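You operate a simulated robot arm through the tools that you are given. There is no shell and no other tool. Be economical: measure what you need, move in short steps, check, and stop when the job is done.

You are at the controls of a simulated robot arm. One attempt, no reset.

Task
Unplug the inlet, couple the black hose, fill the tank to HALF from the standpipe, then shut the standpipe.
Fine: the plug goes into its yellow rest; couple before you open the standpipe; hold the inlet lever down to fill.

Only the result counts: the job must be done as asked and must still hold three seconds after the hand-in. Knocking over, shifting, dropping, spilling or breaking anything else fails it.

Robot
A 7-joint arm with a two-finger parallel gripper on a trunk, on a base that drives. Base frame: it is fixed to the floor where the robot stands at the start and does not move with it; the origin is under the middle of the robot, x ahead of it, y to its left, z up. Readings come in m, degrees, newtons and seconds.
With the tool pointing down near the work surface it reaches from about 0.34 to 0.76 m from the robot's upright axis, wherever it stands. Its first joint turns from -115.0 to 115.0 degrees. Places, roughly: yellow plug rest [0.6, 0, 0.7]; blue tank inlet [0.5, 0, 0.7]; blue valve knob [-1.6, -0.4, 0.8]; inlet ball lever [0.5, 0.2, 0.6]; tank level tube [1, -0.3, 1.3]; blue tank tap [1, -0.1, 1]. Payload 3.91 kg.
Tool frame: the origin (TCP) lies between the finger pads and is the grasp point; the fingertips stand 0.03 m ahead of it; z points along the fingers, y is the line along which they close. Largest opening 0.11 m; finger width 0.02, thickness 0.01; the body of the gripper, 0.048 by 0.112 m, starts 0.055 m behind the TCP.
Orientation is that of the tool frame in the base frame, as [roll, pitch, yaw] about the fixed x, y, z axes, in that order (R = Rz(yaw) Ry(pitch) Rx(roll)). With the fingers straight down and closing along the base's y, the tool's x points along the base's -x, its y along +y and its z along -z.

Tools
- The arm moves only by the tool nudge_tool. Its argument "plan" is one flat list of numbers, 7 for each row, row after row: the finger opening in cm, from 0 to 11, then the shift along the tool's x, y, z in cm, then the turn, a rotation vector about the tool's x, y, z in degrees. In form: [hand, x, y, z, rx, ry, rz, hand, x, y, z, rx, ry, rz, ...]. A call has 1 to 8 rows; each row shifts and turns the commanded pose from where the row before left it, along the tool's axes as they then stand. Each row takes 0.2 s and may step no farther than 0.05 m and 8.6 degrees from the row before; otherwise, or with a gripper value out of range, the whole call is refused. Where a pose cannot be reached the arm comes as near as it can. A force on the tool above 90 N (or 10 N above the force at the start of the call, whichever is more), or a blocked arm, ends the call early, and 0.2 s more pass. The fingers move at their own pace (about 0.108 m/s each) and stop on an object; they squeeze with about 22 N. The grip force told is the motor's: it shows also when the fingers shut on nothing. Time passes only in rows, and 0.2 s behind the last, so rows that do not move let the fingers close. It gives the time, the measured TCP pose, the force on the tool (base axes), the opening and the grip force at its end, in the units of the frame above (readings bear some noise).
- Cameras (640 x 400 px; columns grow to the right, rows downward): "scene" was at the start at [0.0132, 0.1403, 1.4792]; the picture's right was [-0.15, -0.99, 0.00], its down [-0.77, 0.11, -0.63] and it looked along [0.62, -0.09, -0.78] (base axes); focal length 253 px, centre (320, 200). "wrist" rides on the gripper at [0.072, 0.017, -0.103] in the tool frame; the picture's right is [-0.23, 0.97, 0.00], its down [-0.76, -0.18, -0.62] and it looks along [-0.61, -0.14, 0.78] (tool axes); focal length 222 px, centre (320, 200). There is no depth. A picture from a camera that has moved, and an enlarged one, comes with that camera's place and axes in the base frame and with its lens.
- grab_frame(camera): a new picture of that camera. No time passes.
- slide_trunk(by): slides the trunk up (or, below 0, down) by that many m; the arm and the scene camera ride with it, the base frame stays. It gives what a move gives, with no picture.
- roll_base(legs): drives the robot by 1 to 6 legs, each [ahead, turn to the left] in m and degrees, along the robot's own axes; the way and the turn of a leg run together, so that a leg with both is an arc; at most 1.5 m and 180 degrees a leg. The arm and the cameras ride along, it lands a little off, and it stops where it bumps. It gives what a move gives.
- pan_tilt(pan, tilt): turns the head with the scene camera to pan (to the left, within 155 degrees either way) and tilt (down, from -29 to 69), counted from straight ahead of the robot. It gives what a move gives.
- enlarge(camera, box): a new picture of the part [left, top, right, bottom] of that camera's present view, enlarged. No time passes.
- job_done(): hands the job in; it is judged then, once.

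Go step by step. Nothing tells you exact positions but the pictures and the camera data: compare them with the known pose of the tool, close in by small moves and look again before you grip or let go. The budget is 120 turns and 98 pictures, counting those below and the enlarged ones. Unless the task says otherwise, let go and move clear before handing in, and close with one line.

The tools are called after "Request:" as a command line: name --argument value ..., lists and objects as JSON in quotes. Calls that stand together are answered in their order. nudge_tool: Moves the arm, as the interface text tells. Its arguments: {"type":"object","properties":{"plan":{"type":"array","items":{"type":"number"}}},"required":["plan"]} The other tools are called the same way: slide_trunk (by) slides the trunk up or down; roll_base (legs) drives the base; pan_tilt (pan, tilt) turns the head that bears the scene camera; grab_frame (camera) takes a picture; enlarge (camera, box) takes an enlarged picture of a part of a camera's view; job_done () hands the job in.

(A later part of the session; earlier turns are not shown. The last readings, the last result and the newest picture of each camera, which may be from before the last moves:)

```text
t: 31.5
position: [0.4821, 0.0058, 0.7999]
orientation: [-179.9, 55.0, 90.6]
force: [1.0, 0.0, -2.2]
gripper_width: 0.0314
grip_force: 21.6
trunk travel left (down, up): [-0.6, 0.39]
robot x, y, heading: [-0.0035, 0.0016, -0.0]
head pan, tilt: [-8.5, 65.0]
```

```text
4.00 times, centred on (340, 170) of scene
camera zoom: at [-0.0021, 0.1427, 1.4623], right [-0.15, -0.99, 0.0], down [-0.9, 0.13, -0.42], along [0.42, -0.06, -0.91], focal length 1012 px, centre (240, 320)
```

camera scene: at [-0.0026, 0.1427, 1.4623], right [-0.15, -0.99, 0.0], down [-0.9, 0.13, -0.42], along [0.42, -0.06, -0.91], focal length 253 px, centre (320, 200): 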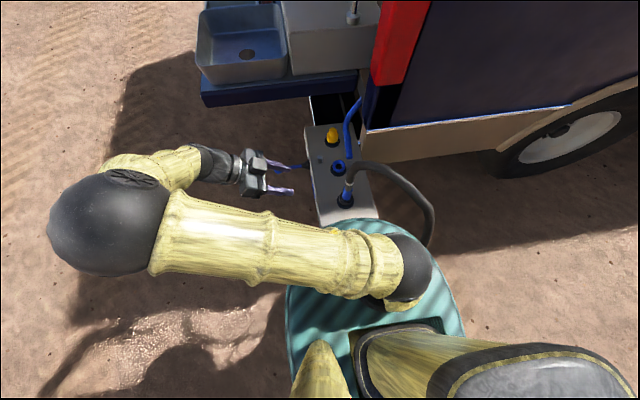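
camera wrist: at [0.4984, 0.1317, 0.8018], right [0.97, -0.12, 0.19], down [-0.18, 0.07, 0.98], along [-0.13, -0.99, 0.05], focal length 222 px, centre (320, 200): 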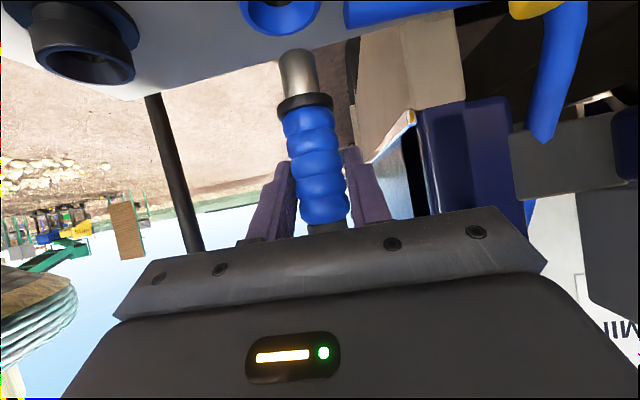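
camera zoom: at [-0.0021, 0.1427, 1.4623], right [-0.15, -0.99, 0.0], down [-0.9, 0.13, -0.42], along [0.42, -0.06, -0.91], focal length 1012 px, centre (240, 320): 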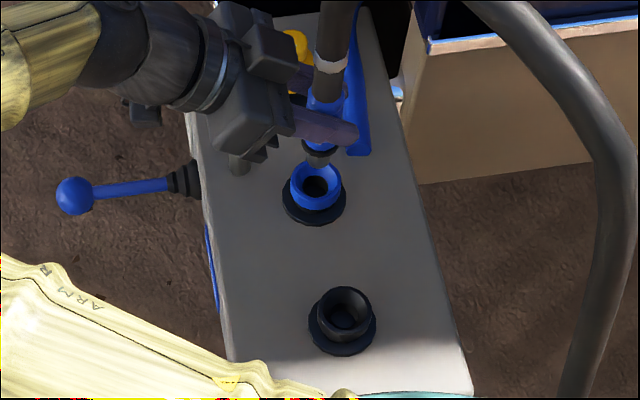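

Comparing with the dock view, the inlet is ~5 mm to −x and 2 mm to +y from me. Correcting and lowering 2 cm.

Request:
nudge_tool --plan '[2, 0.1, -0.55, -0.14, 0, 0, 0, 2, 0.82, 0, 0.57, 0, 0, 0, 2, 0.82, 0, 0.57, 0, 0, 0, 2, 0, 0, 0, 0, 0, 0]'

Request:
grab_frame --camera "wrist"

Request:
enlarge --camera "scene" --box '[300, 120, 380, 187]'

```text
t: 32.5
position: [0.4746, 0.0106, 0.781]
orientation: [179.9, 55.0, 90.4]
force: [-0.4, -0.4, -3.0]
gripper_width: 0.0316
grip_force: 21.8
trunk travel left (down, up): [-0.6, 0.39]
robot x, y, heading: [-0.0006, -0.001, -0.4]
head pan, tilt: [-8.5, 65.0]
```

```text
55 pictures are left
camera wrist: at [0.4912, 0.1365, 0.7825], right [0.97, -0.12, 0.19], down [-0.18, 0.07, 0.98], along [-0.14, -0.99, 0.05], focal length 222 px, centre (320, 200)
```

wrist: 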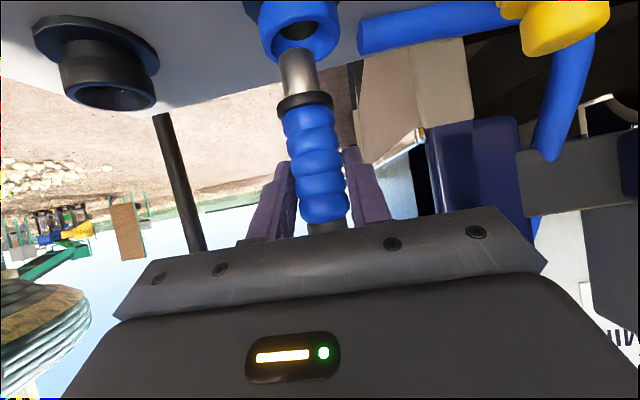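

```text
5.97 times, centred on (340, 154) of scene
camera zoom: at [-0.0023, 0.1427, 1.4623], right [-0.15, -0.99, 0.0], down [-0.9, 0.13, -0.42], along [0.42, -0.06, -0.91], focal length 1510 px, centre (201, 478)
```

zoom: 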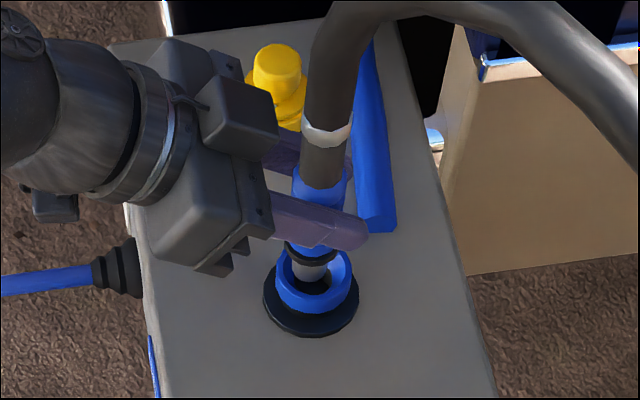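

Now both views say the inlet is +3 mm in x and −4.5 mm in y from the spigot. Adjusting and rechecking.

Request:
nudge_tool --plan '[2, -0.26, 0.3, 0.37, 0, 0, 0, 2, 0, 0, 0, 0, 0, 0, 2, 0, 0, 0, 0, 0, 0]'

Request:
enlarge --camera "wrist" --box '[220, 0, 400, 112]'

Request:
enlarge --camera "scene" --box '[310, 130, 370, 180]'

```text
t: 33.3
position: [0.4792, 0.0052, 0.7822]
orientation: [-180.0, 55.1, 90.4]
force: [-0.2, 0.3, -2.0]
gripper_width: 0.0314
grip_force: 22.2
trunk travel left (down, up): [-0.6, 0.39]
robot x, y, heading: [0.0003, 0.0008, -0.0]
head pan, tilt: [-8.5, 65.0]
```

```text
3.56 times, centred on (310, 56) of wrist
camera zoom: at [0.4946, 0.1311, 0.7829], right [0.97, -0.12, 0.19], down [-0.18, 0.07, 0.98], along [-0.13, -0.99, 0.05], focal length 790 px, centre (356, 712)
```

zoom: 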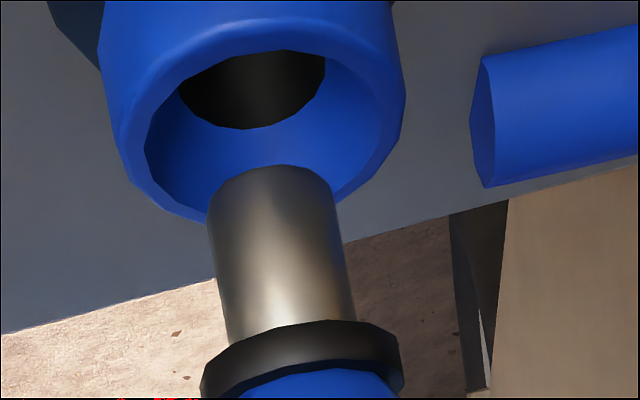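

```text
8.00 times, centred on (340, 155) of scene
camera zoom: at [-0.0023, 0.1428, 1.4623], right [-0.15, -0.99, 0.0], down [-0.9, 0.13, -0.42], along [0.42, -0.06, -0.91], focal length 2024 px, centre (160, 560)
```

zoom: 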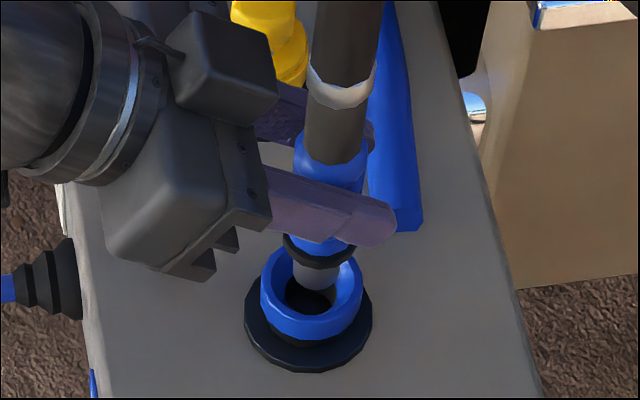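

Aligned in both views. Lowering toward coupling.

Request:
nudge_tool --plan '[2, 0.82, 0, 0.57, 0, 0, 0, 2, 0.82, 0, 0.57, 0, 0, 0, 2, 0.82, 0, 0.57, 0, 0, 0, 2, 0, 0, 0, 0, 0, 0]'

Request:
grab_frame --camera "wrist"

```text
t: 34.3
position: [0.4797, 0.0059, 0.7538]
orientation: [-179.9, 55.0, 90.5]
force: [-0.2, 0.2, -3.1]
gripper_width: 0.0317
grip_force: 21.7
trunk travel left (down, up): [-0.6, 0.39]
robot x, y, heading: [0.0003, 0.0027, 0.3]
head pan, tilt: [-8.5, 65.0]
```

```text
51 pictures are left
camera wrist: at [0.495, 0.131, 0.7547], right [0.97, -0.12, 0.19], down [-0.18, 0.07, 0.98], along [-0.13, -0.99, 0.05], focal length 222 px, centre (320, 200)
```

wrist: 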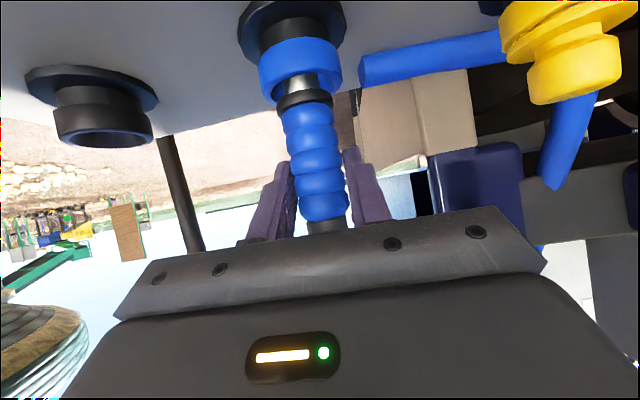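

Spigot is entering cleanly with no side force. Continuing down in small steps.

Request:
nudge_tool --plan '[2, 0.57, 0, 0.4, 0, 0, 0, 2, 0.41, 0, 0.29, 0, 0, 0, 2, 0.25, 0, 0.17, 0, 0, 0, 2, 0, 0, 0, 0, 0, 0]'

Request:
grab_frame --camera "wrist"

```text
t: 35.3
position: [0.4788, 0.0042, 0.7393]
orientation: [179.9, 55.1, 90.3]
force: [0.1, 1.0, 17.2]
gripper_width: 0.0316
grip_force: 22.3
trunk travel left (down, up): [-0.6, 0.39]
robot x, y, heading: [-0.0004, -0.0028, 0.1]
head pan, tilt: [-8.5, 65.0]
```

```text
50 pictures are left
camera wrist: at [0.4946, 0.1297, 0.7407], right [0.97, -0.12, 0.19], down [-0.18, 0.07, 0.98], along [-0.14, -0.99, 0.05], focal length 222 px, centre (320, 200)
```

wrist: 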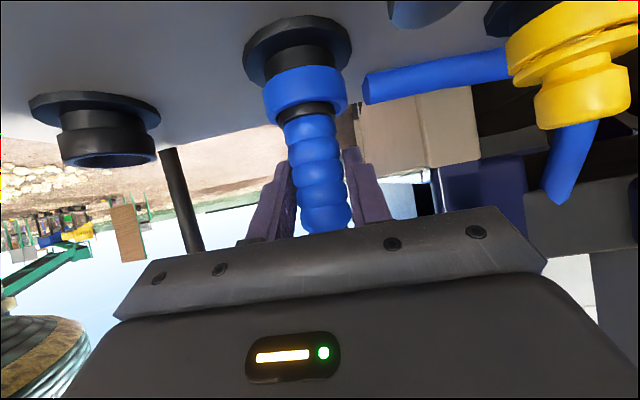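

Request:
nudge_tool --plan '[2, 0.2, 0, 0.14, 0, 0, 0, 2, 0.2, 0, 0.14, 0, 0, 0, 2, 0, 0, 0, 0, 0, 0]'

Request:
enlarge --camera "wrist" --box '[220, 0, 400, 240]'

```text
t: 36.1
position: [0.4785, 0.0052, 0.734]
orientation: [179.9, 55.0, 90.3]
force: [-2.8, -0.1, 15.3]
gripper_width: 0.0315
grip_force: 22.0
trunk travel left (down, up): [-0.6, 0.39]
robot x, y, heading: [0.0012, 0.001, 0.1]
head pan, tilt: [-8.5, 65.0]
```

```text
1.67 times, centred on (310, 120) of wrist
camera zoom: at [0.4945, 0.1303, 0.7346], right [0.97, -0.12, 0.19], down [-0.18, 0.07, 0.98], along [-0.14, -0.99, 0.05], focal length 370 px, centre (337, 333)
```

zoom: 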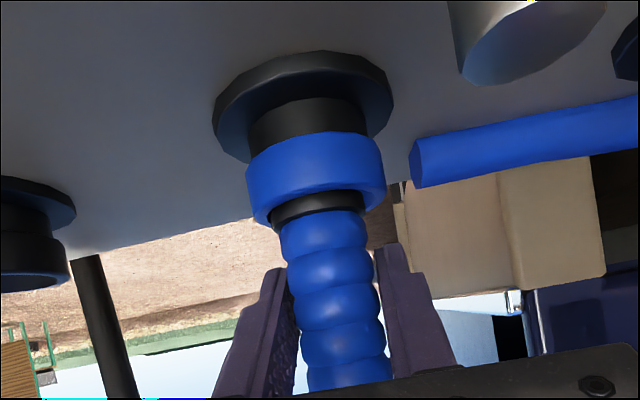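

It moved a further 5 mm at ~15 N. I'll push a little more until it stops firmly.

Request:
nudge_tool --plan '[2, 0.2, 0, 0.14, 0, 0, 0, 2, 0.2, 0, 0.14, 0, 0, 0, 2, 0, 0, 0, 0, 0, 0]'

Request:
enlarge --camera "wrist" --box '[220, 0, 400, 240]'

```text
t: 36.9
position: [0.4787, 0.0054, 0.7287]
orientation: [179.9, 55.0, 90.2]
force: [-3.2, -0.4, 15.3]
gripper_width: 0.0317
grip_force: 21.7
trunk travel left (down, up): [-0.6, 0.39]
robot x, y, heading: [-0.0027, -0.0001, 0.2]
head pan, tilt: [-8.5, 65.0]
```

```text
1.67 times, centred on (310, 120) of wrist
camera zoom: at [0.4944, 0.1306, 0.7302], right [0.97, -0.12, 0.19], down [-0.18, 0.07, 0.98], along [-0.14, -0.99, 0.05], focal length 370 px, centre (337, 333)
```

zoom: 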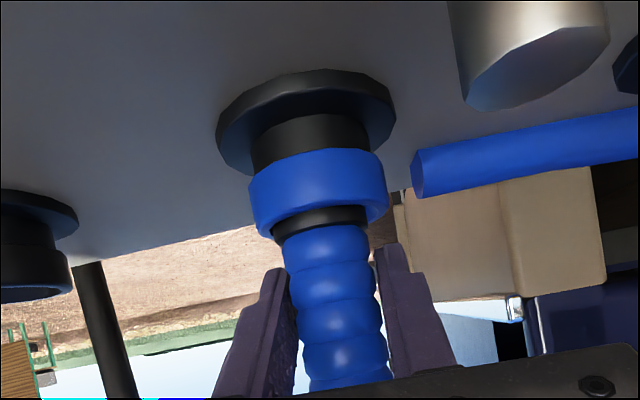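

The hose is stopped in the inlet and now only slips in my fingers, so it's seated. Releasing and backing off along the tool axis.

Request:
nudge_tool --plan '[6, 0, 0, 0, 0, 0, 0, 6, 0, 0, 0, 0, 0, 0, 6, 0, 0, -3, 0, 0, 0, 6, 0, 0, -4, 0, 0, 0, 6, 0, 0, -4, 0, 0, 0, 6, 0, 0, -4, 0, 0, 0]'

Request:
grab_frame --camera "wrist"

Request:
enlarge --camera "scene" --box '[280, 110, 400, 210]'

```text
t: 38.3
position: [0.4795, 0.1286, 0.8132]
orientation: [-179.9, 55.0, 90.4]
force: [-0.6, -0.5, -0.1]
gripper_width: 0.0598
grip_force: 0.1
trunk travel left (down, up): [-0.6, 0.39]
robot x, y, heading: [0.0031, 0.0008, 0.2]
head pan, tilt: [-8.5, 65.0]
```

```text
47 pictures are left
camera wrist: at [0.4965, 0.2537, 0.8149], right [0.97, -0.12, 0.19], down [-0.18, 0.07, 0.98], along [-0.14, -0.99, 0.05], focal length 222 px, centre (320, 200)
```

wrist: 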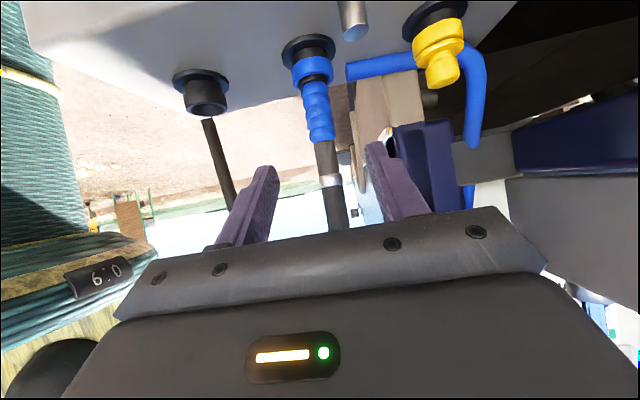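

```text
4.00 times, centred on (340, 160) of scene
camera zoom: at [-0.0026, 0.1427, 1.4623], right [-0.15, -0.99, 0.0], down [-0.9, 0.13, -0.42], along [0.42, -0.06, -0.91], focal length 1012 px, centre (240, 360)
```

zoom: 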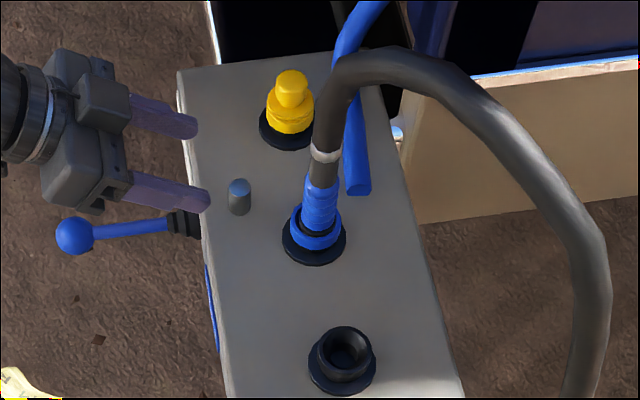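

The hose is coupled and the plug is in its rest. Raising and tucking the arm, then checking the ground behind-left before driving to the standpipe.

Request:
nudge_tool --plan '[6, -3.9, 0, -2.8, 0, 0, 0, 6, -3.9, 0, -2.8, 0, 0, 0, 6, -3.9, 0, -2.8, 0, 0, 0, 6, -3.9, 0, -2.8, 0, 0, 0, 6, 0, -4, 0, 0, 0, 0, 6, 0, -4, 0, 0, 0, 0]'

Request:
pan_tilt --pan 145 --tilt 35

Request:
grab_frame --camera "scene"

Request:
pan_tilt --pan -140 --tilt 50

Request:
grab_frame --camera "scene"

```text
t: 39.7
position: [0.4006, 0.1311, 1.0083]
orientation: [-180.0, 55.0, 90.4]
force: [-0.3, -0.5, -1.0]
gripper_width: 0.06
grip_force: 0.0
trunk travel left (down, up): [-0.6, 0.39]
robot x, y, heading: [0.0036, -0.0009, 0.4]
head pan, tilt: [-8.5, 65.0]
```

```text
t: 42.1
position: [0.4006, 0.1305, 1.008]
orientation: [-180.0, 55.1, 90.4]
force: [0.0, -0.4, -0.1]
gripper_width: 0.06
grip_force: 0.1
trunk travel left (down, up): [-0.6, 0.39]
robot x, y, heading: [-0.0014, 0.0, 0.3]
head pan, tilt: [145.0, 35.0]
```

```text
45 pictures are left
camera scene: at [-0.1348, 0.2021, 1.5022], right [0.57, 0.82, 0.0], down [0.47, -0.33, -0.82], along [-0.67, 0.47, -0.57], focal length 253 px, centre (320, 200)
```

scene: 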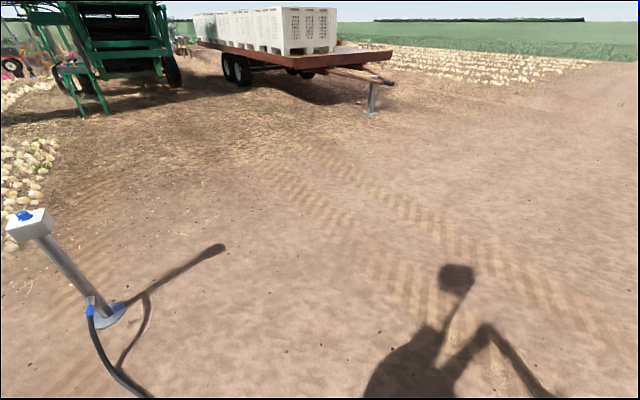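

```text
t: 46.0
position: [0.4014, 0.1315, 1.008]
orientation: [180.0, 55.0, 90.3]
force: [-0.3, -0.2, 0.2]
gripper_width: 0.0601
grip_force: 0.0
trunk travel left (down, up): [-0.6, 0.39]
robot x, y, heading: [-0.0004, 0.0014, 0.1]
head pan, tilt: [-140.0, 50.0]
```

```text
44 pictures are left
camera scene: at [-0.1215, 0.102, 1.4805], right [-0.64, 0.77, 0.0], down [0.59, 0.49, -0.64], along [-0.49, -0.41, -0.77], focal length 253 px, centre (320, 200)
```

scene: 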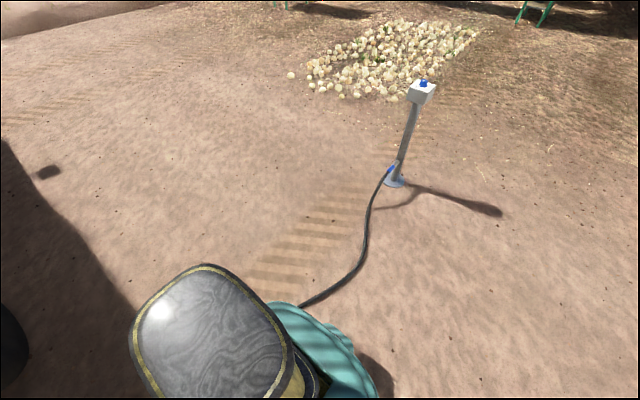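

Ground to the left is free and the hose lies along my right side. I reverse in an arc away from it.

Request:
roll_base --legs '[[-0.75, -28], [-0.75, -37]]'

Request:
pan_tilt --pan -20 --tilt 35

Request:
grab_frame --camera "scene"

```text
t: 53.9
position: [-0.9679, 0.4267, 1.0079]
orientation: [180.0, 55.0, 25.2]
force: [0.1, 0.3, 0.6]
gripper_width: 0.0602
grip_force: 0.0
trunk travel left (down, up): [-0.6, 0.39]
robot x, y, heading: [-1.2563, 0.732, -65.1]
head pan, tilt: [-140.0, 50.0]
```

```text
t: 55.9
position: [-0.9703, 0.4253, 1.008]
orientation: [180.0, 55.0, 25.2]
force: [0.6, 0.8, -0.9]
gripper_width: 0.0601
grip_force: 0.0
trunk travel left (down, up): [-0.6, 0.39]
robot x, y, heading: [-1.2536, 0.7349, -64.6]
head pan, tilt: [-20.0, 35.0]
```

```text
43 pictures are left
camera scene: at [-1.1377, 0.7651, 1.5022], right [-1.0, -0.09, 0.0], down [-0.05, 0.57, -0.82], along [0.07, -0.82, -0.57], focal length 253 px, centre (320, 200)
```

scene: 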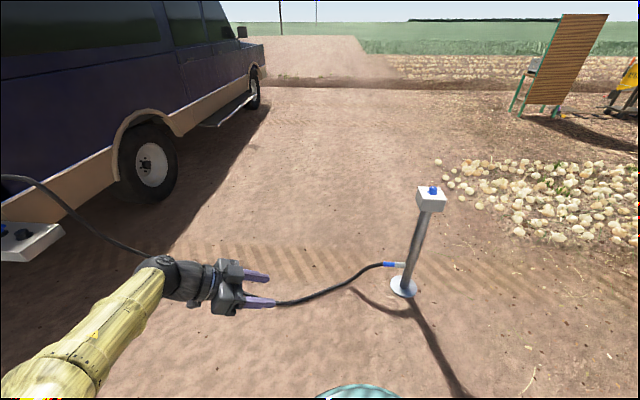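

Standpipe is clear ahead-right: knob ≈ (−1.61, −0.37, 0.82). Turning to face it and closing to 0.6 m.

Request:
roll_base --legs '[[0, -43], [0.55, 0]]'

Request:
pan_tilt --pan 0 --tilt 50

Request:
grab_frame --camera "scene"

Request:
enlarge --camera "scene" --box '[240, 100, 400, 200]'

```text
t: 61.0
position: [-1.4255, -0.2105, 1.0093]
orientation: [-180.0, 55.1, -18.2]
force: [-1.2, 1.5, -0.6]
gripper_width: 0.0602
grip_force: 0.0
trunk travel left (down, up): [-0.6, 0.39]
robot x, y, heading: [-1.4269, 0.2141, -108.1]
head pan, tilt: [-20.0, 35.0]
```

```text
t: 61.8
position: [-1.4272, -0.2104, 1.0075]
orientation: [-180.0, 54.9, -18.0]
force: [0.0, 0.6, -0.4]
gripper_width: 0.0601
grip_force: 0.1
trunk travel left (down, up): [-0.6, 0.39]
robot x, y, heading: [-1.4209, 0.2126, -108.0]
head pan, tilt: [0.0, 50.0]
```

```text
42 pictures are left
camera scene: at [-1.2866, 0.1461, 1.4805], right [-0.95, 0.31, 0.0], down [0.24, 0.73, -0.64], along [-0.2, -0.61, -0.77], focal length 253 px, centre (320, 200)
```

scene: 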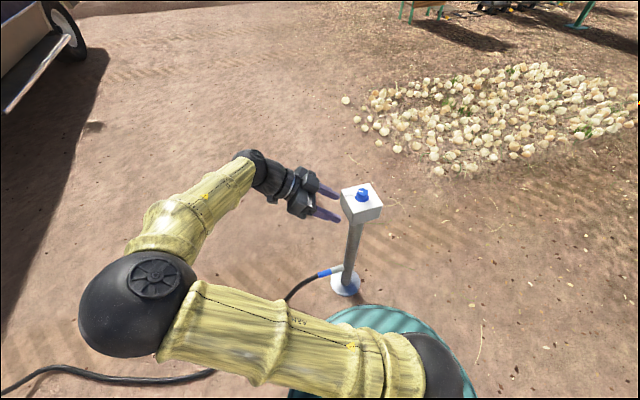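

```text
4.00 times, centred on (320, 150) of scene
camera zoom: at [-1.2866, 0.1461, 1.4805], right [-0.95, 0.31, 0.0], down [0.24, 0.73, -0.64], along [-0.2, -0.61, -0.77], focal length 1012 px, centre (320, 400)
```

zoom: 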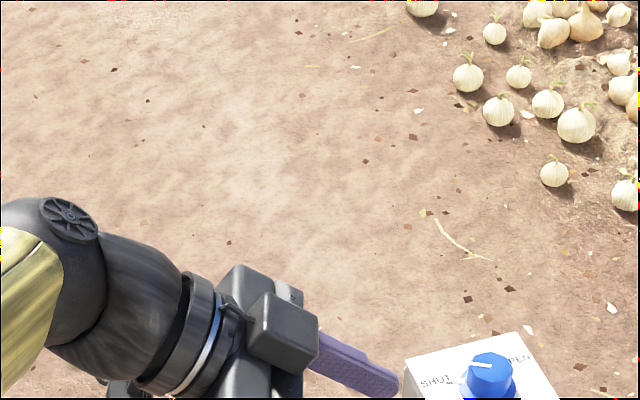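

Request:
enlarge --camera "scene" --box '[330, 170, 394, 230]'

```text
6.67 times, centred on (362, 200) of scene
camera zoom: at [-1.2866, 0.1461, 1.4805], right [-0.95, 0.31, 0.0], down [0.24, 0.73, -0.64], along [-0.2, -0.61, -0.77], focal length 1686 px, centre (40, 200)
```

zoom: 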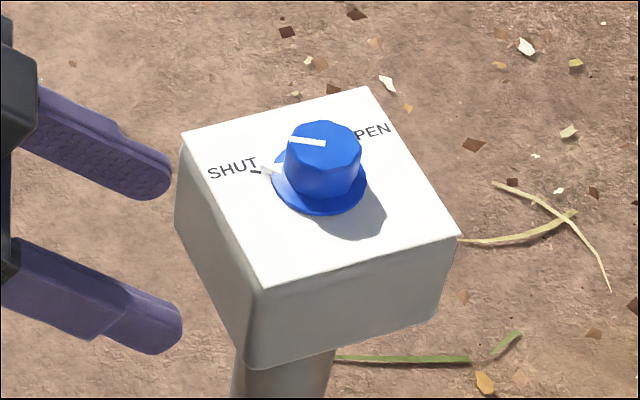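

The dial reads SHUT to the left and OPEN to the right; the knob is about (−1.619, −0.382, top 0.805). I set the tool upright and move above it.

Request:
nudge_tool --plan '[6, 0, 0, 0, 0, 8, 0, 6, 0, 0, 0, 0, 8, 0, 6, 0, 0, 0, 0, 8, 0, 6, 0, 0, 0, 0, 8, 0, 6, 0, 0, 0, 0, 8, 0, 6, 0, 0, 0, 0, 8, 0, 6, 0, 0, 0, 0, 7, 0, 6, 0, 0, 0, 0, 0, 0]'

Request:
nudge_tool --plan '[6, -2.16, 3.7, 1.5, 0, 0, 0, 6, -2.16, 3.7, 1.5, 0, 0, 0, 6, -2.16, 3.7, 1.5, 0, 0, 0, 6, -2.16, 3.7, 1.5, 0, 0, 0, 6, -2.16, 3.7, 1.5, 0, 0, 0, 6, -2.16, 3.7, 1.5, 0, 0, 0]'

Request:
nudge_tool --plan '[6, 0, 0, 0, 0, 0, -8.5, 6, 0, 0, 0, 0, 0, -8.5, 6, 0, 0, 0, 0, 0, -8.5, 6, 0, 0, 0, 0, 0, -8.5, 6, 0, 0, 0, 0, 0, -8.5, 6, 0, 0, 0, 0, 0, -8.5, 6, 0, 0, 0, 0, 0, -8.5, 6, 0, 0, 0, 0, 0, -8.5]'

Request:
nudge_tool --plan '[6, 0, 0, 0, 0, 0, -8.5, 6, 0, 0, 0, 0, 0, -8.5, 6, 0, 0, 0, 0, 0, -8.5, 6, 0, 0, 0, 0, 0, 0]'

Request:
grab_frame --camera "wrist"

Request:
enlarge --camera "scene" --box '[310, 130, 410, 230]'

```text
t: 63.6
position: [-1.4264, -0.2106, 1.0087]
orientation: [-180.0, -0.2, -18.1]
force: [-0.5, 0.3, 0.9]
gripper_width: 0.0598
grip_force: 0.0
trunk travel left (down, up): [-0.6, 0.39]
robot x, y, heading: [-1.4255, 0.2104, -108.0]
head pan, tilt: [0.0, 50.0]
```

```text
t: 65.0
position: [-1.6164, -0.3832, 0.9182]
orientation: [-179.9, 0.0, -18.1]
force: [-0.4, -0.3, -0.4]
gripper_width: 0.0598
grip_force: 0.0
trunk travel left (down, up): [-0.6, 0.39]
robot x, y, heading: [-1.4246, 0.2112, -108.2]
head pan, tilt: [0.0, 50.0]
```

```text
t: 66.8
position: [-1.6194, -0.3832, 0.9183]
orientation: [180.0, 0.0, 50.0]
force: [0.7, 0.8, 0.5]
gripper_width: 0.06
grip_force: 0.1
trunk travel left (down, up): [-0.6, 0.39]
robot x, y, heading: [-1.4242, 0.2102, -108.2]
head pan, tilt: [0.0, 50.0]
```

```text
t: 67.8
position: [-1.6172, -0.3822, 0.9169]
orientation: [-179.9, 0.0, 75.4]
force: [-0.8, 0.8, 0.4]
gripper_width: 0.0599
grip_force: 0.3
trunk travel left (down, up): [-0.6, 0.39]
robot x, y, heading: [-1.42, 0.2144, -108.4]
head pan, tilt: [0.0, 50.0]
```

```text
39 pictures are left
camera wrist: at [-1.5842, -0.3166, 1.0226], right [0.89, -0.46, 0.0], down [-0.36, -0.69, 0.62], along [-0.29, -0.55, -0.78], focal length 222 px, centre (320, 200)
```

wrist: 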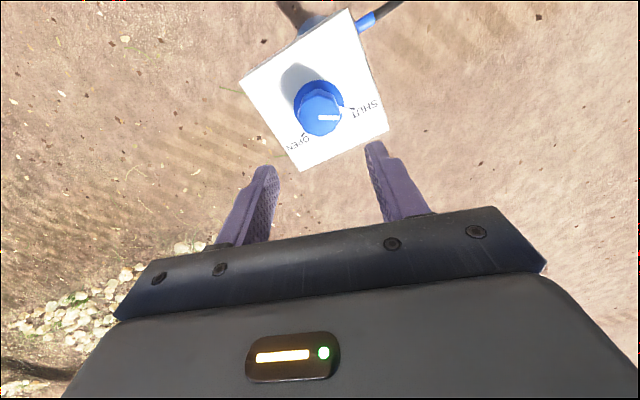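

```text
4.00 times, centred on (360, 180) of scene
camera zoom: at [-1.2868, 0.146, 1.4805], right [-0.95, 0.31, 0.0], down [0.24, 0.73, -0.64], along [-0.2, -0.61, -0.77], focal length 1012 px, centre (160, 280)
```

zoom: 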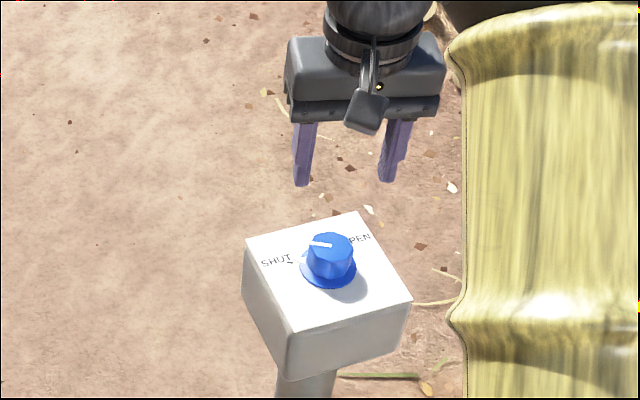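

Request:
enlarge --camera "wrist" --box '[240, 40, 400, 180]'

```text
2.86 times, centred on (320, 110) of wrist
camera zoom: at [-1.5842, -0.3166, 1.0226], right [0.89, -0.46, 0.0], down [-0.36, -0.69, 0.62], along [-0.29, -0.55, -0.78], focal length 635 px, centre (320, 457)
```

zoom: 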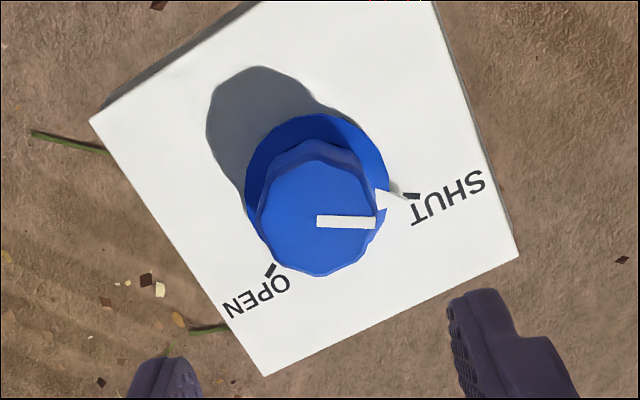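

Ticks show SHUT and OPEN about 105° apart, OPEN clockwise from above. The knob is centred between the fingers; I descend around it.

Request:
nudge_tool --plan '[6, 0.2, 0, 4, 0, 0, 0, 6, 0, 0, 4, 0, 0, 0, 6, 0, 0, 2.2, 0, 0, 0, 6, 0, 0, 0, 0, 0, 0]'

Request:
grab_frame --camera "wrist"

```text
t: 68.8
position: [-1.6177, -0.3833, 0.8142]
orientation: [-179.9, 0.0, 75.4]
force: [-0.5, 0.1, 0.6]
gripper_width: 0.0599
grip_force: 0.1
trunk travel left (down, up): [-0.6, 0.39]
robot x, y, heading: [-1.4231, 0.214, -108.3]
head pan, tilt: [0.0, 50.0]
```

```text
36 pictures are left
camera wrist: at [-1.5823, -0.3179, 0.9197], right [0.88, -0.47, 0.0], down [-0.36, -0.69, 0.62], along [-0.29, -0.55, -0.78], focal length 222 px, centre (320, 200)
```

wrist: 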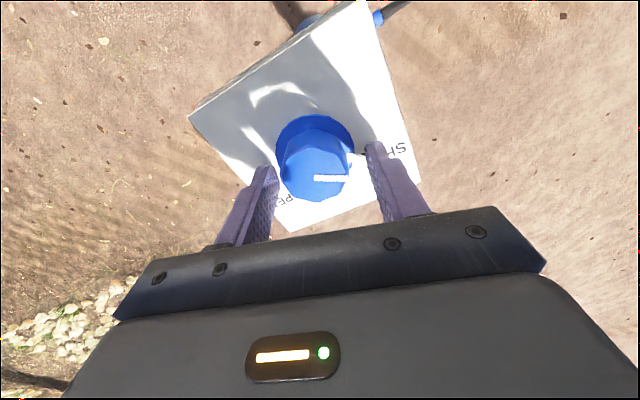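

Centred. Lowering 1 cm, gripping, and starting the clockwise turn.

Request:
nudge_tool --plan '[6, 0, -0.2, 1, 0, 0, 0, 2, 0, 0, 0, 0, 0, 0, 2, 0, 0, 0, 0, 0, 0, 2, 0, 0, 0, 0, 0, 0, 2, 0, 0, 0, 0, 0, 8.5, 2, 0, 0, 0, 0, 0, 8.5]'

Request:
enlarge --camera "wrist" --box '[220, 60, 420, 220]'

```text
t: 70.2
position: [-1.6199, -0.3802, 0.8105]
orientation: [179.9, 0.6, 58.3]
force: [1.1, -5.7, 42.2]
gripper_width: 0.0383
grip_force: 44.9
trunk travel left (down, up): [-0.6, 0.39]
robot x, y, heading: [-1.4224, 0.2115, -108.2]
head pan, tilt: [0.0, 50.0]
```

```text
2.50 times, centred on (320, 140) of wrist
camera zoom: at [-1.5671, -0.3279, 0.9144], right [0.71, -0.71, 0.0], down [-0.55, -0.55, 0.63], along [-0.44, -0.45, -0.78], focal length 555 px, centre (320, 350)
```

zoom: 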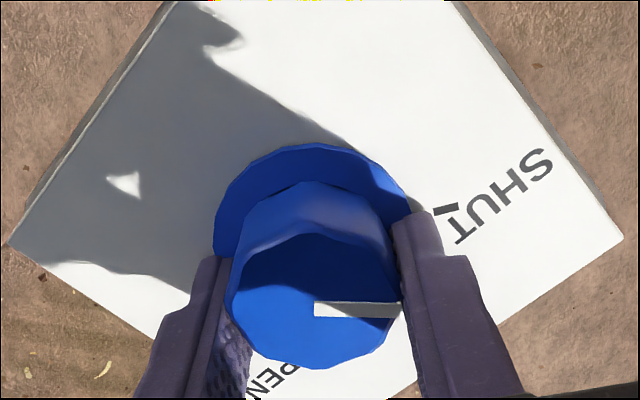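

The knob turns with the gripper; the tips press on its flange, so I ease up 4 mm and continue.

Request:
nudge_tool --plan '[2, 0, 0, -0.4, 0, 0, 0, 2, 0, 0, 0, 0, 0, 8.5, 2, 0, 0, 0, 0, 0, 8.5, 2, 0, 0, 0, 0, 0, 8.5, 2, 0, 0, 0, 0, 0, 8.5, 2, 0, 0, 0, 0, 0, 8.5, 2, 0, 0, 0, 0, 0, 8.5, 2, 0, 0, 0, 0, 0, 8.5]'

Request:
nudge_tool --plan '[2, 0, 0, 0, 0, 0, 8.5, 2, 0, 0, 0, 0, 0, 8.5, 2, 0, 0, 0, 0, 0, 0]'

Request:
enlarge --camera "wrist" --box '[220, 60, 420, 220]'

```text
t: 72.0
position: [-1.6227, -0.3754, 0.8108]
orientation: [-179.8, 0.0, -1.4]
force: [-20.3, 18.4, 11.5]
gripper_width: 0.0386
grip_force: 44.8
trunk travel left (down, up): [-0.6, 0.39]
robot x, y, heading: [-1.4259, 0.2115, -108.2]
head pan, tilt: [0.0, 50.0]
```

```text
t: 72.8
position: [-1.6223, -0.3724, 0.811]
orientation: [-179.8, 0.0, -18.3]
force: [-14.7, 37.5, 6.5]
gripper_width: 0.0385
grip_force: 44.9
trunk travel left (down, up): [-0.6, 0.39]
robot x, y, heading: [-1.4269, 0.213, -108.1]
head pan, tilt: [0.0, 50.0]
```

```text
2.50 times, centred on (320, 140) of wrist
camera zoom: at [-1.5592, -0.4139, 0.9151], right [-0.52, -0.85, 0.0], down [-0.67, 0.41, 0.62], along [-0.53, 0.33, -0.78], focal length 555 px, centre (320, 350)
```

zoom: 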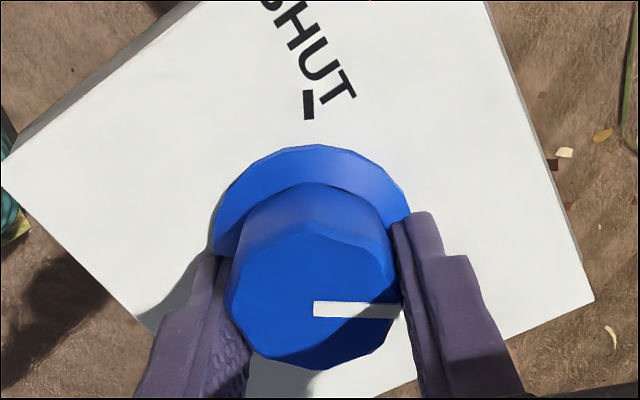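

Pointer has turned ~93°. I relax the side force, turn ~14° more, then release and look.

Request:
nudge_tool --plan '[2, -0.5, -0.65, 0, 0, 0, 0, 2, 0, 0, 0, 0, 0, 7, 2, 0, 0, 0, 0, 0, 6, 2, 0, 0, 0, 0, 0, 0]'

Request:
nudge_tool --plan '[6, 0, 0, 0, 0, 0, 0, 6, 0, 0, 0, 0, 0, 0, 6, 0, 0, -4, 0, 0, 0, 6, 0, 0, -4, 0, 0, 0, 6, 0, 0, -4, 0, 0, 0]'

Request:
enlarge --camera "wrist" --box '[220, 0, 420, 160]'

```text
t: 73.8
position: [-1.6221, -0.3713, 0.8104]
orientation: [179.9, -0.2, -31.2]
force: [3.7, 5.7, -3.3]
gripper_width: 0.0384
grip_force: 45.1
trunk travel left (down, up): [-0.6, 0.39]
robot x, y, heading: [-1.425, 0.2092, -108.5]
head pan, tilt: [0.0, 50.0]
```

```text
t: 75.0
position: [-1.6238, -0.3746, 0.9283]
orientation: [179.9, 0.0, -31.3]
force: [-0.5, 0.2, -0.7]
gripper_width: 0.06
grip_force: 0.0
trunk travel left (down, up): [-0.6, 0.39]
robot x, y, heading: [-1.4209, 0.2118, -108.1]
head pan, tilt: [0.0, 50.0]
```

```text
2.50 times, centred on (320, 80) of wrist
camera zoom: at [-1.5708, -0.4262, 1.0338], right [-0.7, -0.72, 0.0], down [-0.56, 0.55, 0.62], along [-0.45, 0.44, -0.78], focal length 555 px, centre (320, 500)
```

zoom: 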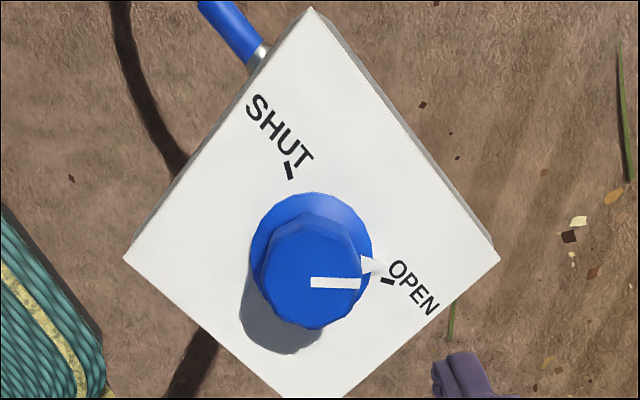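

The pointer is close to OPEN but ~10–13° short. Re-gripping and turning the remainder.

Request:
nudge_tool --plan '[6, 0, 0, 4, 0, 0, 0, 6, 0, 0, 4, 0, 0, 0, 6, 0, 0, 3.6, 0, 0, 0, 2, 0, 0, 0, 0, 0, 0, 2, 0, 0, 0, 0, 0, 0, 2, 0, 0, 0, 0, 0, 6, 2, 0, 0, 0, 0, 0, 7, 2, 0, 0, 0, 0, 0, 0]'

Request:
nudge_tool --plan '[6, 0, 0, 0, 0, 0, 0, 6, 0, 0, 0, 0, 0, 0, 6, 0, 0, -4, 0, 0, 0, 6, 0, 0, -4, 0, 0, 0, 6, 0, 0, -4, 0, 0, 0]'

Request:
enlarge --camera "wrist" --box '[220, 0, 420, 160]'

```text
t: 76.8
position: [-1.6209, -0.3712, 0.8101]
orientation: [-179.7, 0.1, -44.2]
force: [13.0, 28.4, -18.0]
gripper_width: 0.0386
grip_force: 45.5
trunk travel left (down, up): [-0.6, 0.39]
robot x, y, heading: [-1.4241, 0.208, -108.4]
head pan, tilt: [0.0, 50.0]
```

```text
t: 78.0
position: [-1.6233, -0.3715, 0.9351]
orientation: [180.0, -0.1, -44.1]
force: [0.4, -0.2, 0.4]
gripper_width: 0.06
grip_force: 0.0
trunk travel left (down, up): [-0.6, 0.39]
robot x, y, heading: [-1.4234, 0.2117, -108.3]
head pan, tilt: [0.0, 50.0]
```

```text
2.50 times, centred on (320, 80) of wrist
camera zoom: at [-1.5825, -0.4357, 1.0388], right [-0.84, -0.54, 0.0], down [-0.42, 0.66, 0.62], along [-0.34, 0.52, -0.78], focal length 555 px, centre (320, 500)
```

zoom: 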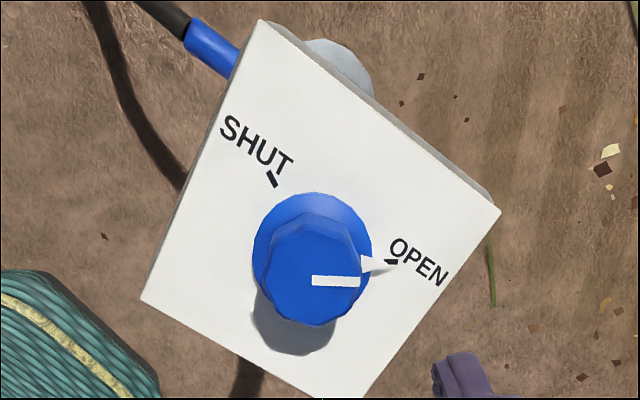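

The pointer is now on OPEN. Tucking the arm up and driving back to the tank.

Request:
nudge_tool --plan '[6, -1.3, -2.7, -3.5, 0, 0, 0, 6, -1.3, -2.7, -3.5, 0, 0, 0, 6, -1.3, -2.7, -3.5, 0, 0, 0, 6, -1.3, -2.7, -3.5, 0, 0, 0, 6, -1.3, -2.7, -3.5, 0, 0, 0, 4, 0, 0, 0, 0, 0, -8.5, 4, 0, 0, 0, 0, 0, -8.5, 4, 0, 0, 0, 0, 0, -8.5]'

Request:
roll_base --legs '[[-0.56, 0], [0, 43], [0.75, 37], [0.7, 28]]'

Request:
pan_tilt --pan -8.5 --tilt 50

Request:
grab_frame --camera "scene"

```text
t: 79.8
position: [-1.574, -0.2287, 1.1088]
orientation: [179.9, 0.0, -18.6]
force: [0.2, -0.4, 0.9]
gripper_width: 0.0399
grip_force: 0.1
trunk travel left (down, up): [-0.6, 0.39]
robot x, y, heading: [-1.4249, 0.214, -108.2]
head pan, tilt: [0.0, 50.0]
```

```text
t: 92.1
position: [0.3955, 0.0107, 1.1087]
orientation: [-179.9, 0.0, 89.1]
force: [-0.4, -0.3, -0.2]
gripper_width: 0.0401
grip_force: 0.1
trunk travel left (down, up): [-0.6, 0.39]
robot x, y, heading: [-0.0714, 0.0181, -0.7]
head pan, tilt: [0.0, 50.0]
```

```text
t: 92.8
position: [0.3935, 0.0106, 1.1092]
orientation: [-180.0, 0.0, 89.1]
force: [-0.2, 1.1, -0.1]
gripper_width: 0.0397
grip_force: 0.0
trunk travel left (down, up): [-0.6, 0.39]
robot x, y, heading: [-0.0719, 0.0225, -0.6]
head pan, tilt: [-8.5, 50.0]
```

```text
31 pictures are left
camera scene: at [-0.0556, 0.1594, 1.4805], right [-0.16, -0.99, 0.0], down [-0.76, 0.12, -0.64], along [0.63, -0.1, -0.77], focal length 253 px, centre (320, 200)
```

scene: 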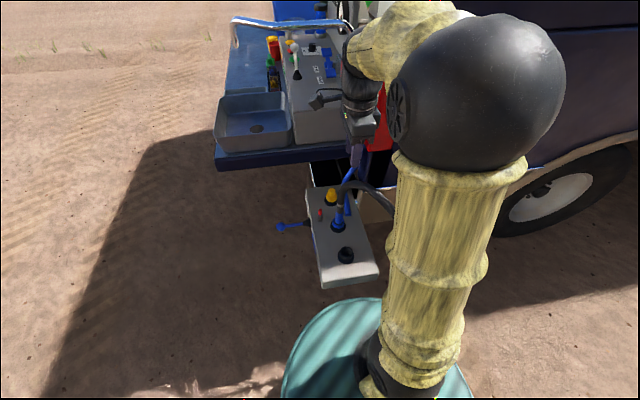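

Back at the tank; the small pin on the panel now shows red/raised, so pressure is on. Zooming on the lever.

Request:
enlarge --camera "scene" --box '[260, 170, 380, 290]'

Request:
nudge_tool --plan '[4, 4.2, 2.2, 0.8, 0, 0, 0, 4, 4.2, 2.2, 0.8, 0, 0, 0, 4, 4.2, 2.2, 0.8, 0, 0, 0, 4, 4.2, 2.2, 0.8, 0, 0, 0, 4, 4.2, 2.2, 0.8, 0, 0, 0, 6, 0, 1.4, 4, 0, 0, 0, 6, 0, 0, 4, 0, 0, 0, 6, 0, 0, 4, 0, 0, 0]'

Request:
grab_frame --camera "wrist"

```text
3.33 times, centred on (320, 230) of scene
camera zoom: at [-0.0556, 0.1594, 1.4805], right [-0.16, -0.99, 0.0], down [-0.76, 0.12, -0.64], along [0.63, -0.1, -0.77], focal length 843 px, centre (320, 100)
```

zoom: 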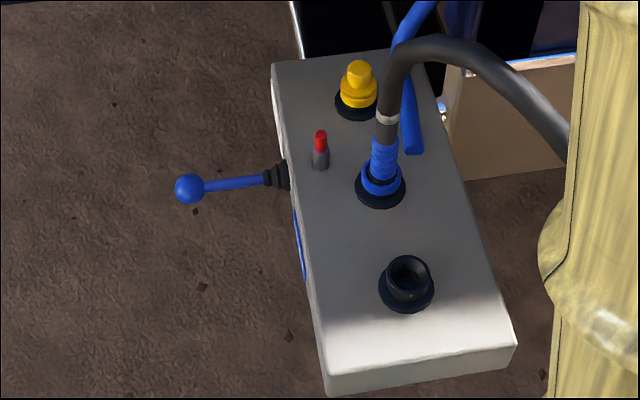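

```text
t: 94.6
position: [0.5216, 0.2199, 0.9501]
orientation: [180.0, 0.1, 89.0]
force: [0.1, -0.5, -0.8]
gripper_width: 0.0599
grip_force: 0.2
trunk travel left (down, up): [-0.6, 0.39]
robot x, y, heading: [-0.0714, 0.0161, -0.8]
head pan, tilt: [-8.5, 50.0]
```

```text
29 pictures are left
camera wrist: at [0.5395, 0.2908, 1.0555], right [0.97, -0.24, 0.0], down [-0.19, -0.76, 0.62], along [-0.15, -0.6, -0.78], focal length 222 px, centre (320, 200)
```

wrist: 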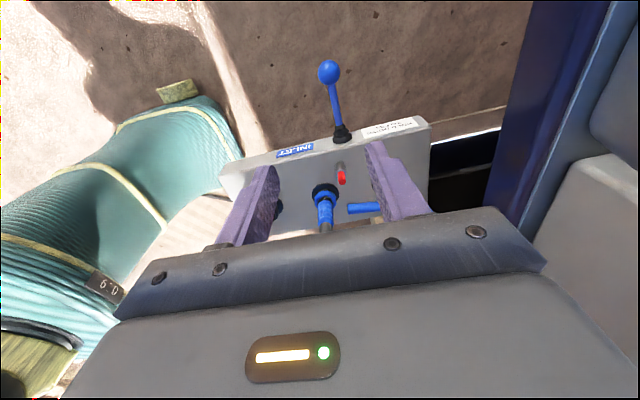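

Ball lever located at about (0.539, 0.225, 0.615). Descending to 6 cm above and checking.

Request:
nudge_tool --plan '[6.5, 0.3, 1.8, 4, 0, 0, 0, 6.5, 0.3, 0, 4.5, 0, 0, 0, 6.5, 0, 0, 4.5, 0, 0, 0, 6.5, 0, 0, 4.5, 0, 0, 0, 6.5, 0, 0, 4.5, 0, 0, 0, 6.5, 0, 0, 4, 0, 0, 0, 6.5, 0, 0, 0, 0, 0, 0]'

Request:
grab_frame --camera "wrist"

```text
t: 96.2
position: [0.5376, 0.2263, 0.689]
orientation: [180.0, -0.1, 89.1]
force: [0.4, -0.5, 0.4]
gripper_width: 0.0651
grip_force: 0.2
trunk travel left (down, up): [-0.6, 0.39]
robot x, y, heading: [-0.0734, 0.0192, -1.0]
head pan, tilt: [-8.5, 50.0]
```

```text
28 pictures are left
camera wrist: at [0.5551, 0.2969, 0.7951], right [0.97, -0.24, 0.0], down [-0.19, -0.76, 0.62], along [-0.15, -0.6, -0.78], focal length 222 px, centre (320, 200)
```

wrist: 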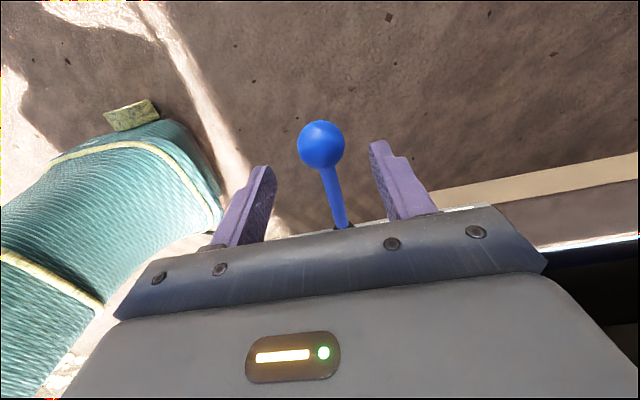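

Ball is between the fingers, 7 mm toward −y. Descending onto it and gripping.

Request:
nudge_tool --plan '[6.5, -0.6, 0, 3, 0, 0, 0, 6.5, 0, 0, 4.4, 0, 0, 0, 6.5, 0, 0, 0, 0, 0, 0, 2, 0, 0, 0, 0, 0, 0, 2, 0, 0, 0, 0, 0, 0, 2, 0, 0, 0, 0, 0, 0]'

Request:
grab_frame --camera "wrist"

Request:
pan_tilt --pan -15 --tilt 10

Request:
enlarge --camera "scene" --box '[300, 150, 420, 240]'

```text
t: 97.6
position: [0.5376, 0.218, 0.6145]
orientation: [-179.9, 0.0, 89.1]
force: [-5.9, -1.5, -0.5]
gripper_width: 0.0368
grip_force: 45.7
trunk travel left (down, up): [-0.6, 0.39]
robot x, y, heading: [-0.0755, 0.0217, -0.7]
head pan, tilt: [-8.5, 50.0]
```

```text
27 pictures are left
camera wrist: at [0.5557, 0.2897, 0.7203], right [0.97, -0.24, 0.0], down [-0.19, -0.76, 0.62], along [-0.15, -0.61, -0.78], focal length 222 px, centre (320, 200)
```

wrist: 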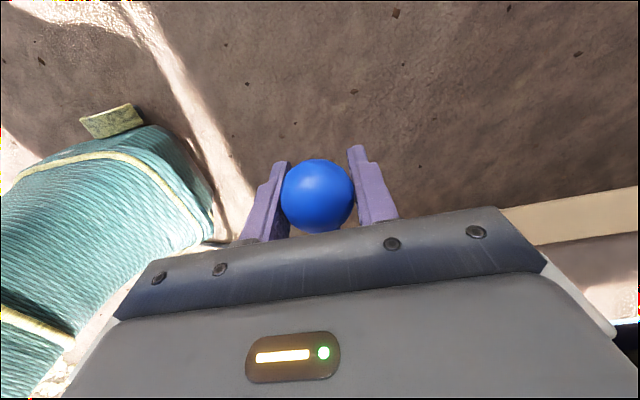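

```text
t: 98.7
position: [0.5374, 0.2181, 0.6153]
orientation: [-180.0, 0.0, 89.2]
force: [-10.2, -0.2, -3.7]
gripper_width: 0.0367
grip_force: 45.3
trunk travel left (down, up): [-0.6, 0.39]
robot x, y, heading: [-0.0709, 0.0212, -0.8]
head pan, tilt: [-15.0, 10.0]
```

```text
4.44 times, centred on (360, 195) of scene
camera zoom: at [-0.0428, 0.1466, 1.5423], right [-0.27, -0.96, 0.0], down [-0.17, 0.05, -0.98], along [0.95, -0.27, -0.17], focal length 1124 px, centre (142, 222)
```

zoom: 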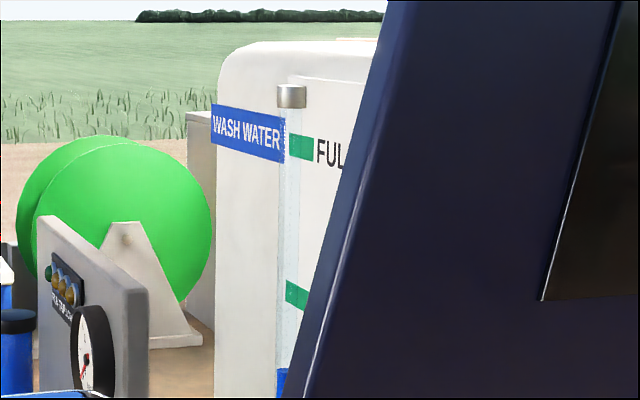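

The gauge is visible: blue level well below the HALF mark. I press the lever down 3.5 cm and look at the level.

Request:
nudge_tool --plan '[2, -0.1, 0, 1.5, 0, 0, 0, 2, -0.3, 0, 1.5, 0, 0, 0, 2, -0.1, 0, 0.5, 0, 0, 0]'

Request:
enlarge --camera "scene" --box '[320, 170, 400, 250]'

Request:
grab_frame --camera "wrist"

```text
t: 99.5
position: [0.5376, 0.2129, 0.5811]
orientation: [179.7, -0.1, 89.3]
force: [0.6, 5.9, 14.8]
gripper_width: 0.0371
grip_force: 44.6
trunk travel left (down, up): [-0.6, 0.39]
robot x, y, heading: [-0.0706, 0.0189, -0.6]
head pan, tilt: [-15.0, 10.0]
```

```text
5.00 times, centred on (360, 210) of scene
camera zoom: at [-0.0436, 0.147, 1.5424], right [-0.27, -0.96, 0.0], down [-0.17, 0.05, -0.98], along [0.95, -0.27, -0.17], focal length 1265 px, centre (120, 150)
```

zoom: 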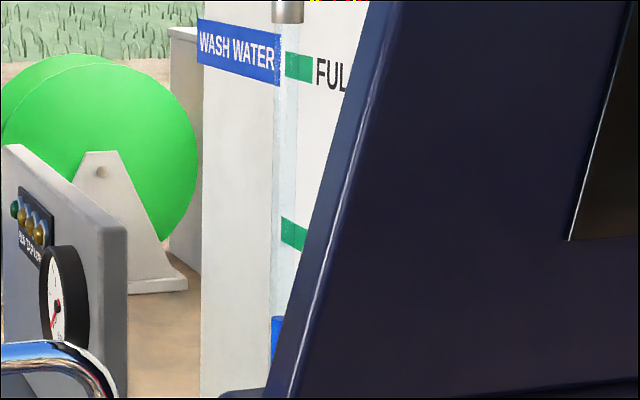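

```text
24 pictures are left
camera wrist: at [0.5552, 0.285, 0.6868], right [0.97, -0.24, 0.0], down [-0.19, -0.76, 0.62], along [-0.15, -0.6, -0.78], focal length 222 px, centre (320, 200)
```

wrist: 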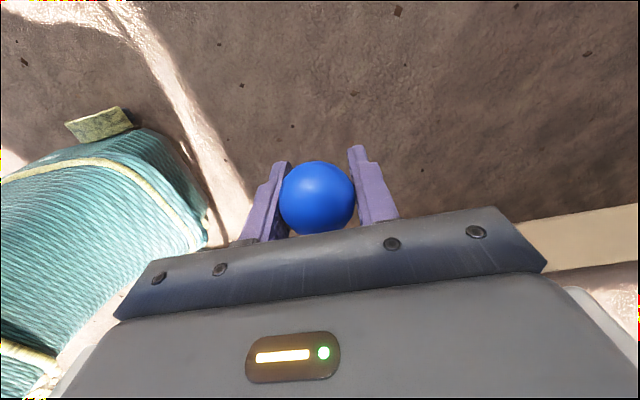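

Holding down to see the rate.

Request:
nudge_tool --plan '[2, -0.1, 0, 0.5, 0, 0, 0, 2, 0, 0, 0, 0, 0, 0, 2, 0, 0, 0, 0, 0, 0, 2, 0, 0, 0, 0, 0, 0, 2, 0, 0, 0, 0, 0, 0, 2, 0, 0, 0, 0, 0, 0]'

Request:
enlarge --camera "scene" --box '[320, 170, 400, 250]'

```text
t: 100.9
position: [0.5369, 0.2133, 0.5769]
orientation: [179.9, 0.1, 89.2]
force: [4.2, 8.7, 12.2]
gripper_width: 0.0373
grip_force: 44.7
trunk travel left (down, up): [-0.6, 0.39]
robot x, y, heading: [-0.0724, 0.0193, -0.9]
head pan, tilt: [-15.0, 10.0]
```

```text
5.00 times, centred on (360, 210) of scene
camera zoom: at [-0.0431, 0.1473, 1.5423], right [-0.27, -0.96, 0.0], down [-0.17, 0.05, -0.98], along [0.95, -0.27, -0.17], focal length 1265 px, centre (120, 150)
```

zoom: 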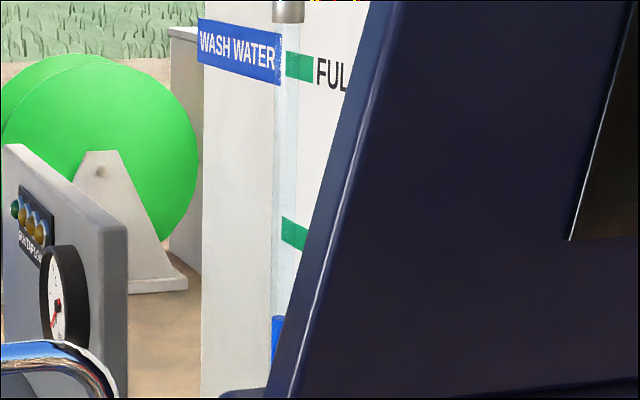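

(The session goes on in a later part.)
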